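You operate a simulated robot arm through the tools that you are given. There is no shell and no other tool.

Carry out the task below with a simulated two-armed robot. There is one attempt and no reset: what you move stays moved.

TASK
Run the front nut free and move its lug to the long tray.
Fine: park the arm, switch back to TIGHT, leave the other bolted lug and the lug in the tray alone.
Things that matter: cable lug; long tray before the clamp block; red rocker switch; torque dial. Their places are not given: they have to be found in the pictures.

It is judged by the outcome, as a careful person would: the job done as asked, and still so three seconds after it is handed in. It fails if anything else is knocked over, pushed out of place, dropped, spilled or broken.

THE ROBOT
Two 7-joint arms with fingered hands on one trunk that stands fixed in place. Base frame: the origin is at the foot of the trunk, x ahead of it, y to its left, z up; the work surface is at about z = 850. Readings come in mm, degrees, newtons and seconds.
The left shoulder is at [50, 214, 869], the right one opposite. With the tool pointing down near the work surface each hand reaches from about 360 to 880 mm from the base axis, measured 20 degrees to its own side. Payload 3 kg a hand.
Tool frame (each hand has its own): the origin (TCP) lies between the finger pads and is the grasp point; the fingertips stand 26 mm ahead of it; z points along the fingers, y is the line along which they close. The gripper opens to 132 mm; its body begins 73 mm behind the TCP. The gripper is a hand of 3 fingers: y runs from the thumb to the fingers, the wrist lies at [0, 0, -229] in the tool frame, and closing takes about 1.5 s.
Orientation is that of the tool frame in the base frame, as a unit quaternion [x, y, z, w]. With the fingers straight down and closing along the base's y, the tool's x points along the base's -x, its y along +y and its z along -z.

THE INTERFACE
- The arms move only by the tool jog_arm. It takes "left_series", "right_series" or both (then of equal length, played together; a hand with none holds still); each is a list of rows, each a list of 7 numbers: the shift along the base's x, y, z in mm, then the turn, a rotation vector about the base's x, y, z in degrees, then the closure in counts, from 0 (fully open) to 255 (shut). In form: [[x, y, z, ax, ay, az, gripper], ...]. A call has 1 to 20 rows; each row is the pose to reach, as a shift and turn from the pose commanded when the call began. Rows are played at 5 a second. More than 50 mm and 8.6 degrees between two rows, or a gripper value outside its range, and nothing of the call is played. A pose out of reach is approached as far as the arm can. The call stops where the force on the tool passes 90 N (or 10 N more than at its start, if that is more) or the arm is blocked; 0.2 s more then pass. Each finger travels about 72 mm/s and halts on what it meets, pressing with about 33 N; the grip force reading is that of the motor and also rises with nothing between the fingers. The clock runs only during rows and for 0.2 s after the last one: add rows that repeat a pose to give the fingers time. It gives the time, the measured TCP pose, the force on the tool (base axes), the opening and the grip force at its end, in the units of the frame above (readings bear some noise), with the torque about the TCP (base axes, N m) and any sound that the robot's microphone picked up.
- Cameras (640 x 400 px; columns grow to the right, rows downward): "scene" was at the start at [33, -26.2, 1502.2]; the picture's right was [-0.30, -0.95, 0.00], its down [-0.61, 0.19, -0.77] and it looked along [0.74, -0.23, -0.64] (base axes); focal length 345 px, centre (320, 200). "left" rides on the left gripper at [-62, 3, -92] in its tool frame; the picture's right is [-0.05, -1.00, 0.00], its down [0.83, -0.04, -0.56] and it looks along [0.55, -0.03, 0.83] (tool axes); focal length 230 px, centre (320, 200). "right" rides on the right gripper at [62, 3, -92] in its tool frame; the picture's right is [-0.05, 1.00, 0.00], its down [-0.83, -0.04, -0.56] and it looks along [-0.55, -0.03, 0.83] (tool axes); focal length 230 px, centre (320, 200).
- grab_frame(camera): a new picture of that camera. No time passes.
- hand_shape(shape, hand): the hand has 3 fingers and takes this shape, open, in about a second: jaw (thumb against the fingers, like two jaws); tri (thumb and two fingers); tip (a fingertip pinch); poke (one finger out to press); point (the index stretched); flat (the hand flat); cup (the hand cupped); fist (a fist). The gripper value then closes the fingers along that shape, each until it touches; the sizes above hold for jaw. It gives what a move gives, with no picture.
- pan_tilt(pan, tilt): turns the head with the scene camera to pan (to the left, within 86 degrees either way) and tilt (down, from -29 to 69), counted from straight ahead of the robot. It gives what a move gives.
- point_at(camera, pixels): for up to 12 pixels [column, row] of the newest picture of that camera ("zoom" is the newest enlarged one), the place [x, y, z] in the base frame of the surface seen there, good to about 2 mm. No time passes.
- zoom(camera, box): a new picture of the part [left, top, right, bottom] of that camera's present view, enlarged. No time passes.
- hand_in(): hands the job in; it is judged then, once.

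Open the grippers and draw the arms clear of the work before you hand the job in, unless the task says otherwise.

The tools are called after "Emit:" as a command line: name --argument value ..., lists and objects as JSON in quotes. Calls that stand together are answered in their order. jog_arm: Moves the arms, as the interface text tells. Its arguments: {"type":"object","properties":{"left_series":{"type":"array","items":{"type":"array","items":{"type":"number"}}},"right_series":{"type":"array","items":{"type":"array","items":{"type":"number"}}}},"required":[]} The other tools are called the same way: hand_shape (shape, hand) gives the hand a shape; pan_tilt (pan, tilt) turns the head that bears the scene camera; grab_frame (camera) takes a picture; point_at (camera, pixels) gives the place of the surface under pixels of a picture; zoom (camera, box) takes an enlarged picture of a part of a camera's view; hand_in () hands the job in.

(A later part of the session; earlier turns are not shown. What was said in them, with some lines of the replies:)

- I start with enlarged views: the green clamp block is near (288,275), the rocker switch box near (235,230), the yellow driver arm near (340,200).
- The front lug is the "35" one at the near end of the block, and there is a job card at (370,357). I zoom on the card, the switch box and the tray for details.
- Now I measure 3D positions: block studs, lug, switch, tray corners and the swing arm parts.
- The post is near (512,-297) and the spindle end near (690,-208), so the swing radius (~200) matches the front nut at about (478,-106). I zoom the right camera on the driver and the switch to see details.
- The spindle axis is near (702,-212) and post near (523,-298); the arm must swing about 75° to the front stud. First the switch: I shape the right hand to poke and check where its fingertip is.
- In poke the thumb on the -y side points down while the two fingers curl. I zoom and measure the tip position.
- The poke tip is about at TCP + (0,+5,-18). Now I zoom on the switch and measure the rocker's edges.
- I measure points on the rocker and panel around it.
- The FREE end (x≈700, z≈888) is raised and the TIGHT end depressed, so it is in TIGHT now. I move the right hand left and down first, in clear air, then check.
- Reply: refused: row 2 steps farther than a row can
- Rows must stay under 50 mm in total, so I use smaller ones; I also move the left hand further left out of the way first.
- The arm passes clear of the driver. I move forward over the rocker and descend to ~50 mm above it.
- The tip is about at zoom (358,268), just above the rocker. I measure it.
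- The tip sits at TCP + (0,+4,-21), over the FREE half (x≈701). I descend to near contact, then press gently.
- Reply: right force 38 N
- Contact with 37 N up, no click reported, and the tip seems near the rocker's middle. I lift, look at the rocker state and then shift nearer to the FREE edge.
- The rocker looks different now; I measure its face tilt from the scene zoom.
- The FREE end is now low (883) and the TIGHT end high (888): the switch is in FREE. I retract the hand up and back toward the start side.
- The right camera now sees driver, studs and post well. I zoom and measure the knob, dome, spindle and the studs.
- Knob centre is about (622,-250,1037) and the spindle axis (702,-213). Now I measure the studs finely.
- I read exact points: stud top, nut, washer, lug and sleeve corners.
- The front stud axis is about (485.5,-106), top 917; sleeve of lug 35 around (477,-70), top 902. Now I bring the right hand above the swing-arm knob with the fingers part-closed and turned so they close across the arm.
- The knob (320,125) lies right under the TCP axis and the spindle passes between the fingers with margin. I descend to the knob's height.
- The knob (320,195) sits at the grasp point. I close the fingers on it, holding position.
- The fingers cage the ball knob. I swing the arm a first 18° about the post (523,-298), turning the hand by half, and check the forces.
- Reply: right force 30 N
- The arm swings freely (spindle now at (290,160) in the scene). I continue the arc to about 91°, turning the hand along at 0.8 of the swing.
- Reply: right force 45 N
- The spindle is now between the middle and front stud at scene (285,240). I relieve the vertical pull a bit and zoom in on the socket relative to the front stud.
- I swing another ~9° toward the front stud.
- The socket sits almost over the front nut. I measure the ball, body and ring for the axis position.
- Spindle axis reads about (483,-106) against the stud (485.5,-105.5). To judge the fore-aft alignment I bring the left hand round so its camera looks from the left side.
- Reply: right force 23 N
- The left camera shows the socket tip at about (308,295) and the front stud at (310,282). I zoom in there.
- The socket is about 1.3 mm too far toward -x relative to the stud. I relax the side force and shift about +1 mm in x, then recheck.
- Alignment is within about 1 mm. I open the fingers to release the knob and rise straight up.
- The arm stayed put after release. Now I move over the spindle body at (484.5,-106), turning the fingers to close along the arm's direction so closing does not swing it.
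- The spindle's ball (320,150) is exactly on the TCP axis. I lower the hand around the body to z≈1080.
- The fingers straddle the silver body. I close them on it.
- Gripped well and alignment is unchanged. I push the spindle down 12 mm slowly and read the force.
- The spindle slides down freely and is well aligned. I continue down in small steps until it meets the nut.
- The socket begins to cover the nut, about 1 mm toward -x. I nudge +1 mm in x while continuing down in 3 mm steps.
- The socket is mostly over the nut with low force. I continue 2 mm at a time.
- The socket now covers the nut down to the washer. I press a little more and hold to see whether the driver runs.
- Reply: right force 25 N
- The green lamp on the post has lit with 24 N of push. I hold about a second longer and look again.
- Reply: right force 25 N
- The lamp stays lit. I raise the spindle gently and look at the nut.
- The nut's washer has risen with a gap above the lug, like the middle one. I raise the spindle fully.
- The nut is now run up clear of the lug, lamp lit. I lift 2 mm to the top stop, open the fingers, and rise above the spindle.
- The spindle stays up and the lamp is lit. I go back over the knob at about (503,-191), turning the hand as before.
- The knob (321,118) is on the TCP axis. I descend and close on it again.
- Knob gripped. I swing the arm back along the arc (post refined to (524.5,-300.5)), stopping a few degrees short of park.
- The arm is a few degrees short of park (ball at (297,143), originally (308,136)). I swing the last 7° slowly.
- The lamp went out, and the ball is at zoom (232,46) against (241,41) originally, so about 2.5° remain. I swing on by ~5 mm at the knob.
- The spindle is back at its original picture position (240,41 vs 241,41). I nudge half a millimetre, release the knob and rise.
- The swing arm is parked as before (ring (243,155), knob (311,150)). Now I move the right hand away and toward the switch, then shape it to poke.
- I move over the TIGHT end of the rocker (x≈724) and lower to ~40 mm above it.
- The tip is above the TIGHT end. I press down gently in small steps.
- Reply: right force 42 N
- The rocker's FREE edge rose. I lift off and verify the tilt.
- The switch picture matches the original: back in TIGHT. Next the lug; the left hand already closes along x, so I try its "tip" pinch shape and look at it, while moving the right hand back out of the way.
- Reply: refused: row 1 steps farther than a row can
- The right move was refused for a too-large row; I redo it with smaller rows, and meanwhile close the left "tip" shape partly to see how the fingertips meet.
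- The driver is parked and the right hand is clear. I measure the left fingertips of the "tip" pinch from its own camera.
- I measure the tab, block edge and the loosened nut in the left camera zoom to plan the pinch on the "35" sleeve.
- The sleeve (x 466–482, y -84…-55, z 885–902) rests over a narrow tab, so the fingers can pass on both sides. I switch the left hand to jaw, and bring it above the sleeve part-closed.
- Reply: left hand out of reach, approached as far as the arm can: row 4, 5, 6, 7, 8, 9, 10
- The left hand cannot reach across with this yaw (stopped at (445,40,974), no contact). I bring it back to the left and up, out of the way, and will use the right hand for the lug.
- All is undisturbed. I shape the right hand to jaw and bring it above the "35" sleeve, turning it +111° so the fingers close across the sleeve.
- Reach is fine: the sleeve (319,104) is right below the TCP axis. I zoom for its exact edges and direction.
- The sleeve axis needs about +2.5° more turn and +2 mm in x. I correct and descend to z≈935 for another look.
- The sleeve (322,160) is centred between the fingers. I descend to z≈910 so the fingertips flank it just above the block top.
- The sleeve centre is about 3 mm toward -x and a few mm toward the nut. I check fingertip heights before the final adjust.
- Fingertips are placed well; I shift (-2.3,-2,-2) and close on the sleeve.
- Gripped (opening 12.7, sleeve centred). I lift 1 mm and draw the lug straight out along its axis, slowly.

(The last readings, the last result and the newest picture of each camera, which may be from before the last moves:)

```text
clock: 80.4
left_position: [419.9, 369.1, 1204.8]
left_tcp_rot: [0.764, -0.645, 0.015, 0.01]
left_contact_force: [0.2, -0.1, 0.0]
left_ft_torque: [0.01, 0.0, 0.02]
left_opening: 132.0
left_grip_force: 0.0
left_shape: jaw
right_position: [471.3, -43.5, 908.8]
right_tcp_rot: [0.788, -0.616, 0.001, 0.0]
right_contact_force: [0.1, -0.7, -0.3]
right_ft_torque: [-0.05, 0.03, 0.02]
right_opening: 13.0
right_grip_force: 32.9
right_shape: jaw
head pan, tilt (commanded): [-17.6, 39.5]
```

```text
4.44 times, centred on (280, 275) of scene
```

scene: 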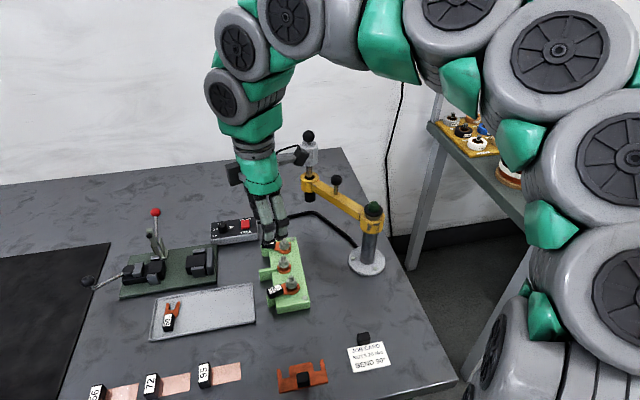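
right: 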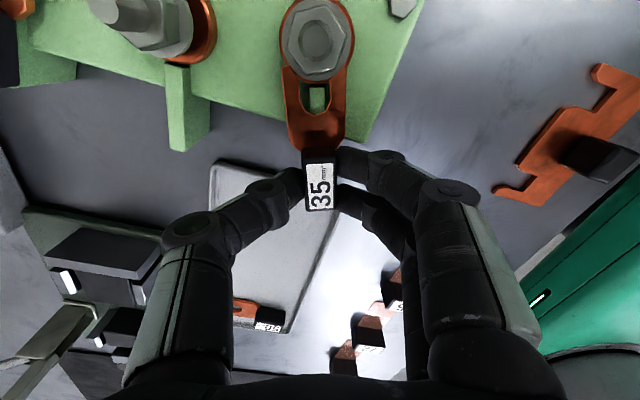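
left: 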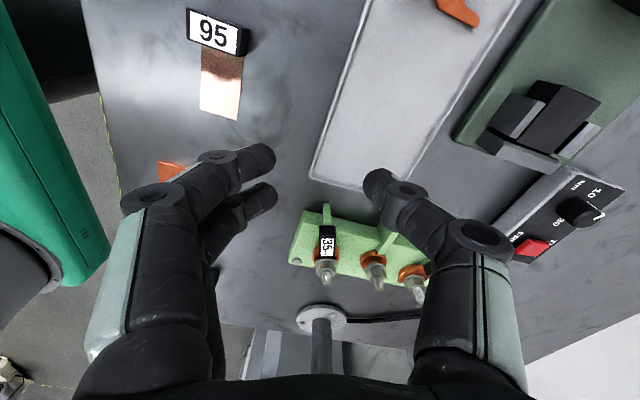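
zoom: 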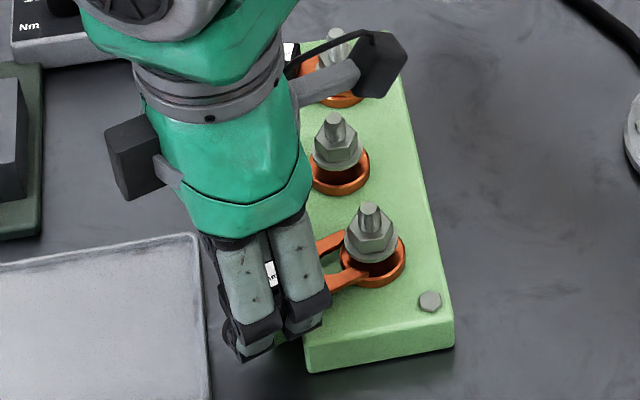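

The lug slides out cleanly (fork slot now visible). I draw it 18 mm further, then lift.

Emit:
jog_arm --right_series '[[-1.2, 5, 0, 0, 0, 0, 255], [-2.4, 10, 0, 0, 0, 0, 255], [-3.6, 15, 0, 0, 0, 0, 255], [-4.8, 20, 0, 0, 0, 0, 255], [-5.6, 23, 0, 0, 0, 0, 255], [-5.6, 23, 0, 0, 0, 0, 255]]'

Emit:
grab_frame --camera "right"

Emit:
zoom --camera "scene" --box '[230, 230, 330, 320]'

```text
clock: 81.8
left_position: [420.1, 369.1, 1204.0]
left_tcp_rot: [0.765, -0.644, 0.015, 0.01]
left_contact_force: [-1.1, -0.3, -0.3]
left_ft_torque: [0.04, -0.05, -0.02]
left_opening: 132.3
left_grip_force: 0.1
left_shape: jaw
right_position: [465.5, -20.6, 908.1]
right_tcp_rot: [0.788, -0.616, 0.0, 0.001]
right_contact_force: [0.8, -0.2, 0.5]
right_ft_torque: [0.0, 0.01, 0.01]
right_opening: 12.9
right_grip_force: 32.2
right_shape: jaw
head pan, tilt (commanded): [-17.6, 39.5]
```

```text
taken
```

right: 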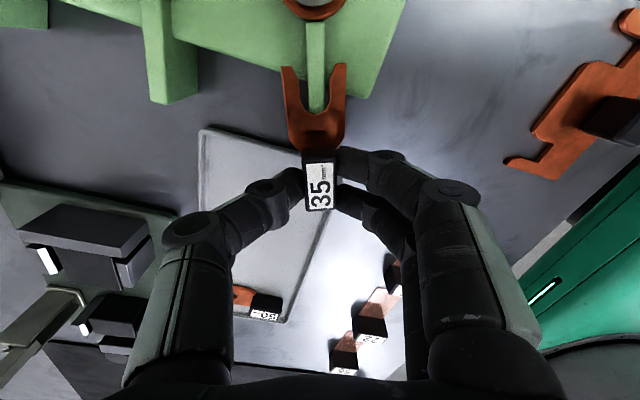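

```text
4.44 times, centred on (280, 275) of scene
```

zoom: 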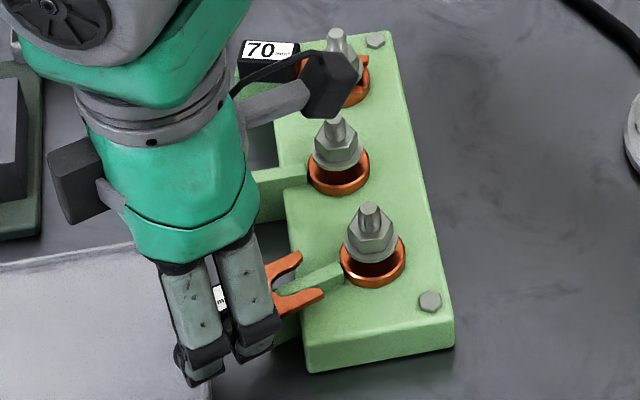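

The lug is clear of the stud. I lift it 45 mm and carry it over the tray toward (500,58).

Emit:
jog_arm --right_series '[[0, 2, 10, 0, 0, 0, 255], [0, 3, 25, 0, 0, 0, 255], [0, 4, 45, 0, 0, 0, 255], [8, 18, 45, 0, 0, 0, 255], [16, 34, 45, 0, 0, 0, 255], [24, 50, 45, 0, 0, 0, 255], [30, 65, 45, 0, 0, 0, 255], [34, 78, 45, 0, 0, 0, 255], [34, 78, 45, 0, 0, 0, 255]]'

Emit:
grab_frame --camera "right"

Emit:
grab_frame --camera "scene"

```text
clock: 83.8
left_position: [420.3, 369.7, 1203.8]
left_tcp_rot: [0.764, -0.645, 0.016, 0.01]
left_contact_force: [-0.7, 0.0, 0.1]
left_ft_torque: [-0.01, -0.02, 0.01]
left_opening: 131.9
left_grip_force: 0.1
left_shape: jaw
right_position: [497.9, 57.5, 952.7]
right_tcp_rot: [0.788, -0.616, 0.001, 0.001]
right_contact_force: [-0.7, 0.2, 0.1]
right_ft_torque: [0.01, -0.02, -0.03]
right_opening: 12.8
right_grip_force: 32.5
right_shape: jaw
head pan, tilt (commanded): [-17.6, 39.5]
```

```text
taken
```

right: 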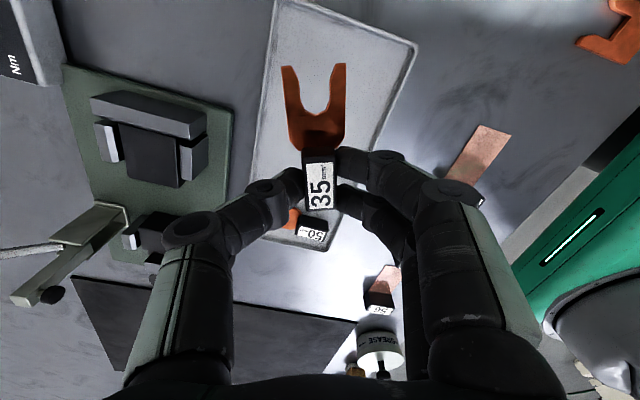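

```text
taken
```

scene: 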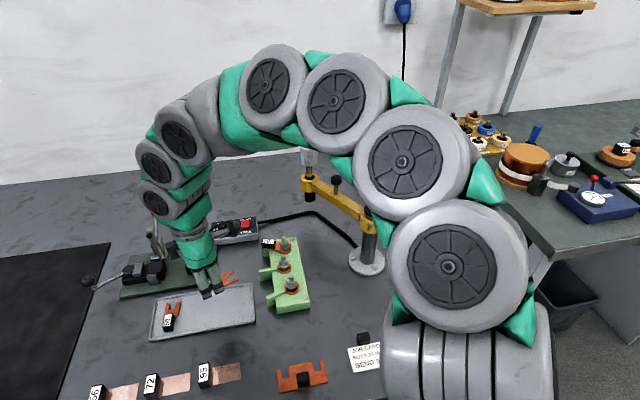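

Held securely over the tray. I measure the tray floor and rim, and check the neighbouring lug's place before lowering.

Emit:
point_at --camera "scene" --pixels '[[235, 310], [215, 315], [200, 318], [225, 325], [240, 300], [254, 321], [250, 287], [170, 308], [200, 328], [175, 305]]'

Emit:
point_at --camera "right" --pixels '[[345, 67], [285, 67], [320, 140], [320, 180], [300, 225], [325, 230], [285, 20], [400, 50], [350, 230], [262, 150]]'

```text
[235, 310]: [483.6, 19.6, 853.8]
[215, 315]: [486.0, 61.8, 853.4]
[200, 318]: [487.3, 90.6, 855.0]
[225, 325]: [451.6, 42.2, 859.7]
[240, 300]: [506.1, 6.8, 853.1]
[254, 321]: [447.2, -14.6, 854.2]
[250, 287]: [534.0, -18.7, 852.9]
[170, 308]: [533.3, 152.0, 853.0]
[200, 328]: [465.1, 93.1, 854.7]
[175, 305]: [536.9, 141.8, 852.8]
```

```text
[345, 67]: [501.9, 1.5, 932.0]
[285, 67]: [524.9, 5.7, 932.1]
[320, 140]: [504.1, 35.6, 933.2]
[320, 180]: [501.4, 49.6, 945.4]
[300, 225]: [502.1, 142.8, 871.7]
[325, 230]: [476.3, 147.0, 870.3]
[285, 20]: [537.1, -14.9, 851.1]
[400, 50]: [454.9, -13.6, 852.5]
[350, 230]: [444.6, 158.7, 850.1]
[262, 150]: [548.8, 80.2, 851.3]
```

Floor is z≈853 and the lug's underside is ~24 mm below the TCP. I shift +6 mm in x and lower to just above the floor.

Emit:
jog_arm --right_series '[[3, 0, -20, 0, 0, 0, 255], [6, 0, -40, 0, 0, 0, 255], [6, 0, -55, 0, 0, 0, 255], [6, 0, -65, 0, 0, 0, 255], [6, 0, -69, 0, 0, 0, 255], [6, 0, -69, 0, 0, 0, 255]]'

Emit:
grab_frame --camera "right"

Emit:
zoom --camera "scene" --box '[140, 230, 280, 345]'

```text
clock: 85.2
left_position: [420.3, 368.3, 1203.9]
left_tcp_rot: [0.765, -0.644, 0.015, 0.01]
left_contact_force: [0.2, -0.3, 0.2]
left_ft_torque: [0.01, -0.02, 0.0]
left_opening: 131.8
left_grip_force: 0.1
left_shape: jaw
right_position: [502.9, 57.6, 884.0]
right_tcp_rot: [0.787, -0.617, 0.0, 0.0]
right_contact_force: [0.1, 0.5, -0.5]
right_ft_torque: [0.02, -0.02, 0.02]
right_opening: 12.8
right_grip_force: 32.9
right_shape: jaw
head pan, tilt (commanded): [-17.6, 39.5]
```

```text
taken
```

right: 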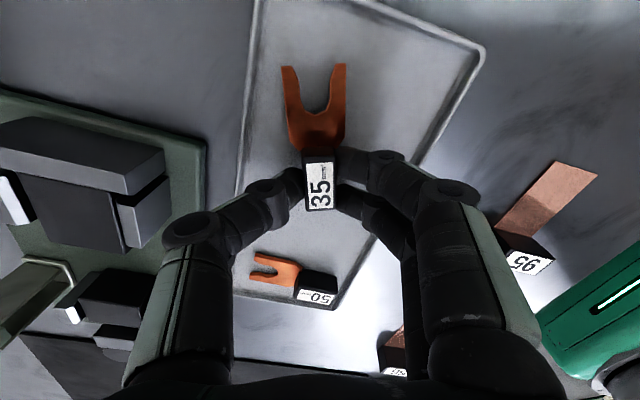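

```text
3.48 times, centred on (210, 288) of scene
```

zoom: 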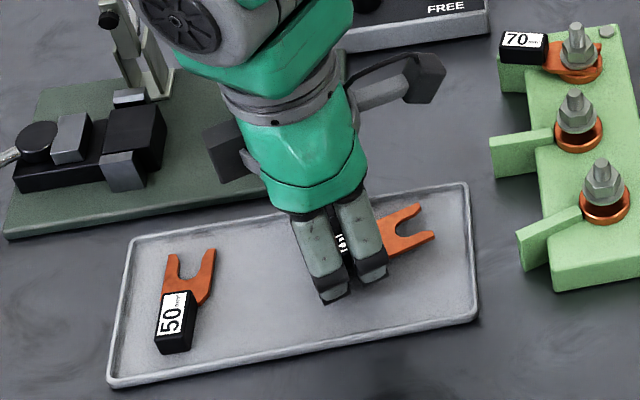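

The lug hangs inside the tray, well apart from lug 50. I lower in 1–2 mm steps to touch the floor.

Emit:
jog_arm --right_series '[[0, 0, -1.5, 0, 0, 0, 255], [0, 0, -3, 0, 0, 0, 255], [0, 0, -4.5, 0, 0, 0, 255], [0, 0, -5.5, 0, 0, 0, 255], [0, 0, -5.5, 0, 0, 0, 255]]'

```text
clock: 86.4
left_position: [419.3, 368.1, 1204.0]
left_tcp_rot: [0.764, -0.644, 0.015, 0.009]
left_contact_force: [0.0, -0.5, -0.1]
left_ft_torque: [-0.01, 0.02, -0.01]
left_opening: 131.7
left_grip_force: 0.1
left_shape: jaw
right_position: [504.8, 57.7, 879.7]
right_tcp_rot: [0.787, -0.617, 0.001, -0.001]
right_contact_force: [-3.1, -3.2, 43.3]
right_ft_torque: [0.12, 0.17, 0.12]
right_opening: 15.0
right_grip_force: 33.3
right_shape: jaw
head pan, tilt (commanded): [-17.6, 39.5]
```

Contact with the floor (43 N). I ease up 1.5 mm and open the fingers gently.

Emit:
jog_arm --right_series '[[0, 0, 1.5, 0, 0, 0, 255], [0, 0, 1.5, 0, 0, 0, 235], [0, 0, 1.5, 0, 0, 0, 220], [0, 0, 1.5, 0, 0, 0, 205], [0, 0, 1.5, 0, 0, 0, 195], [0, 0, 1.5, 0, 0, 0, 190], [0, 0, 1.5, 0, 0, 0, 190]]'

Emit:
grab_frame --camera "right"

Emit:
zoom --camera "scene" --box '[140, 230, 280, 345]'

```text
clock: 88.0
left_position: [419.0, 369.2, 1204.0]
left_tcp_rot: [0.764, -0.644, 0.015, 0.009]
left_contact_force: [-0.6, 0.3, 0.7]
left_ft_torque: [-0.01, 0.01, -0.01]
left_opening: 131.9
left_grip_force: 0.0
left_shape: jaw
right_position: [504.7, 56.1, 880.9]
right_tcp_rot: [0.787, -0.617, 0.0, 0.0]
right_contact_force: [0.9, -0.9, 7.8]
right_ft_torque: [-0.03, -0.06, 0.01]
right_opening: 32.1
right_grip_force: 0.1
right_shape: jaw
head pan, tilt (commanded): [-17.6, 39.5]
```

```text
taken
```

right: 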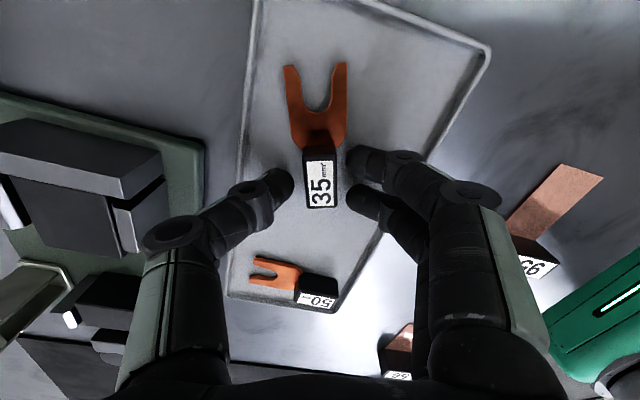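

```text
3.48 times, centred on (210, 288) of scene
```

zoom: 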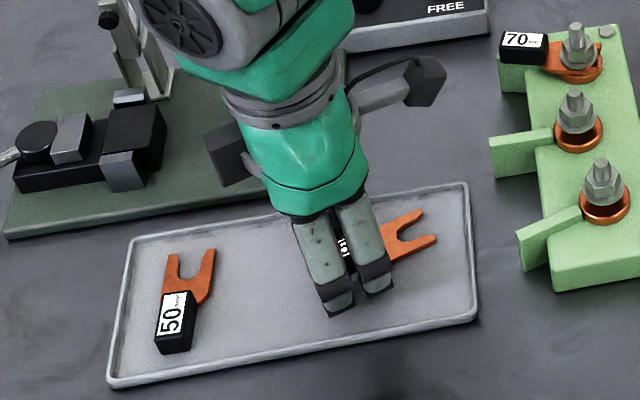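

The lug lies free between the open fingers. I rise straight up and check that it stays in the tray.

Emit:
jog_arm --right_series '[[0, 0, 5, 0, 0, 0, 185], [0, 0, 20, 0, 0, 0, 180], [0, 0, 50, 0, 0, 0, 165], [0, 0, 90, 0, 0, 0, 165], [0, 0, 130, 0, 0, 0, 165], [0, 0, 170, 0, 0, 0, 165], [0, 0, 170, 0, 0, 0, 165]]'

Emit:
grab_frame --camera "right"

Emit:
grab_frame --camera "scene"

```text
clock: 89.6
left_position: [418.4, 369.4, 1203.7]
left_tcp_rot: [0.764, -0.645, 0.015, 0.009]
left_contact_force: [-0.6, 0.6, 0.4]
left_ft_torque: [-0.02, -0.03, -0.02]
left_opening: 132.1
left_grip_force: 0.0
left_shape: jaw
right_position: [504.8, 59.0, 1050.2]
right_tcp_rot: [0.787, -0.616, 0.0, 0.0]
right_contact_force: [0.2, -0.2, -0.8]
right_ft_torque: [-0.01, 0.04, -0.01]
right_opening: 46.3
right_grip_force: 0.1
right_shape: jaw
head pan, tilt (commanded): [-17.6, 39.5]
```

```text
taken
```

right: 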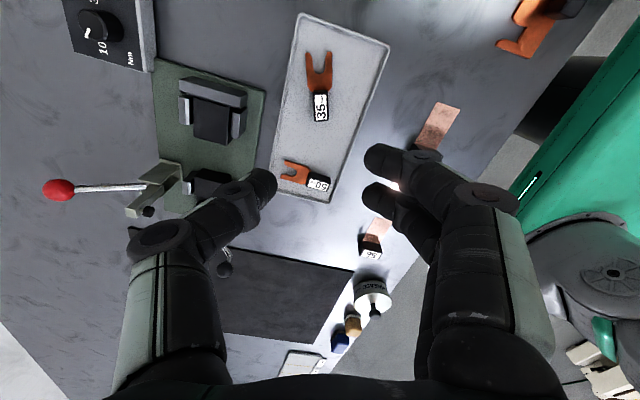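

```text
taken
```

scene: 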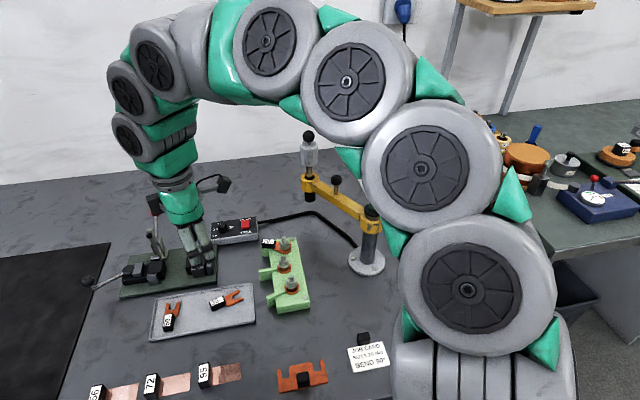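

Lug 35 rests in the tray next to lug 50, untouched. I retreat the right hand to its starting place, turning it back and opening.

Emit:
jog_arm --right_series '[[-5, -10, 20, 0, 0, -7.5, 150], [-12, -25, 40, 0, 0, -15, 130], [-20, -42, 58, 0, 0, -22.5, 110], [-28, -60, 75, 0, 0, -30, 90], [-36, -80, 90, 0, 0, -37.5, 70], [-45, -100, 104, 0, 0, -45, 50], [-54, -120, 118, 0, 0, -52.5, 30], [-63, -141, 132, 0, 0, -60, 0], [-72, -162, 146, 0, 0, -67.5, 0], [-81, -183, 160, 0, 0, -75, 0], [-91, -204, 174, 0, 0, -82.5, 0], [-101, -225, 187, 0, 0, -90, 0], [-111, -246, 199, 0, 0, -97.5, 0], [-121, -267, 208, 0, 0, -105, 0], [-131, -286, 215, 0, 0, -113, 0], [-131, -286, 215, 0, 0, -113, 0]]'

Emit:
grab_frame --camera "scene"

Emit:
zoom --camera "scene" --box '[140, 200, 320, 345]'

Emit:
zoom --camera "scene" --box '[280, 120, 400, 280]'

```text
clock: 93.0
left_position: [419.7, 369.5, 1205.4]
left_tcp_rot: [0.764, -0.644, 0.015, 0.009]
left_contact_force: [-0.4, 0.1, 0.1]
left_ft_torque: [0.0, 0.02, 0.03]
left_opening: 131.9
left_grip_force: 0.0
left_shape: jaw
right_position: [375.5, -229.8, 1264.3]
right_tcp_rot: [0.08, 0.997, 0.0, 0.0]
right_contact_force: [-0.2, -0.2, -1.3]
right_ft_torque: [-0.03, -0.01, 0.0]
right_opening: 131.9
right_grip_force: 0.1
right_shape: jaw
head pan, tilt (commanded): [-17.6, 39.5]
```

```text
taken
```

scene: 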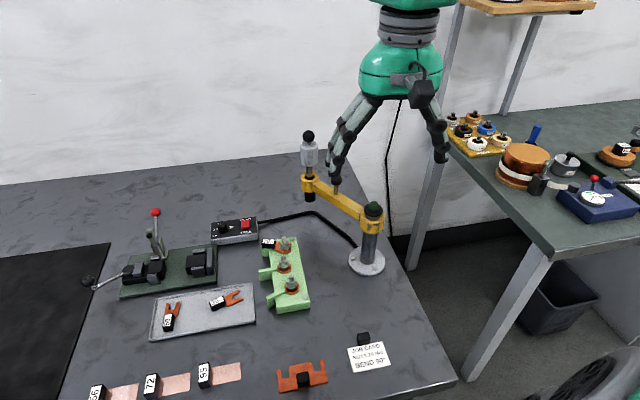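

```text
2.76 times, centred on (230, 272) of scene
```

zoom: 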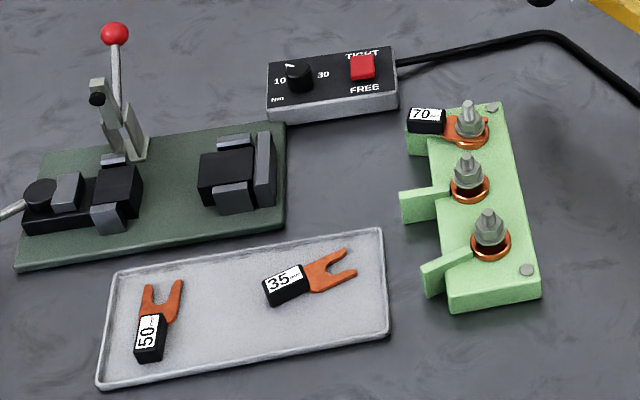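

```text
2.50 times, centred on (340, 200) of scene
```

zoom: 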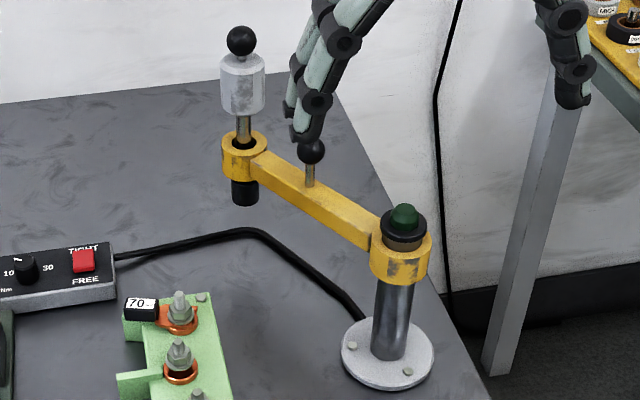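

Everything checks out: driver arm back at its original pixels, rocker in TIGHT, dial unchanged, lug 70 and lug 50 untouched, lug 35 in the tray, both hands open and clear. I hand the job in.

Emit:
hand_in

```text
The job is handed in.
```

The front nut is run free, and its lug (35 mm²) now lies in the long tray next to the 50 mm² one. I handed the job in after checking the final pictures; no verdict has come back yet.

- **Nut:** I set the rocker to FREE, swung the driver over the front stud and pressed down. The green lamp on the post lit. After lifting, the nut's washer stood clear of the lug, and the lug slid straight out.
- **Driver arm:** It is parked in the same place in the picture as at the start.
- **Switch:** It is back on TIGHT, with the rocker tilted as it was at the start. The torque dial was not touched.
- **Left alone:** The bolted 70 mm² lug and the 50 mm² lug in the tray look unmoved.
- **Hands:** Both are open and clear of the work.

I first tried the left hand for the lug, but it could not reach across. It stopped in the air without touching anything, so the right hand did that part.
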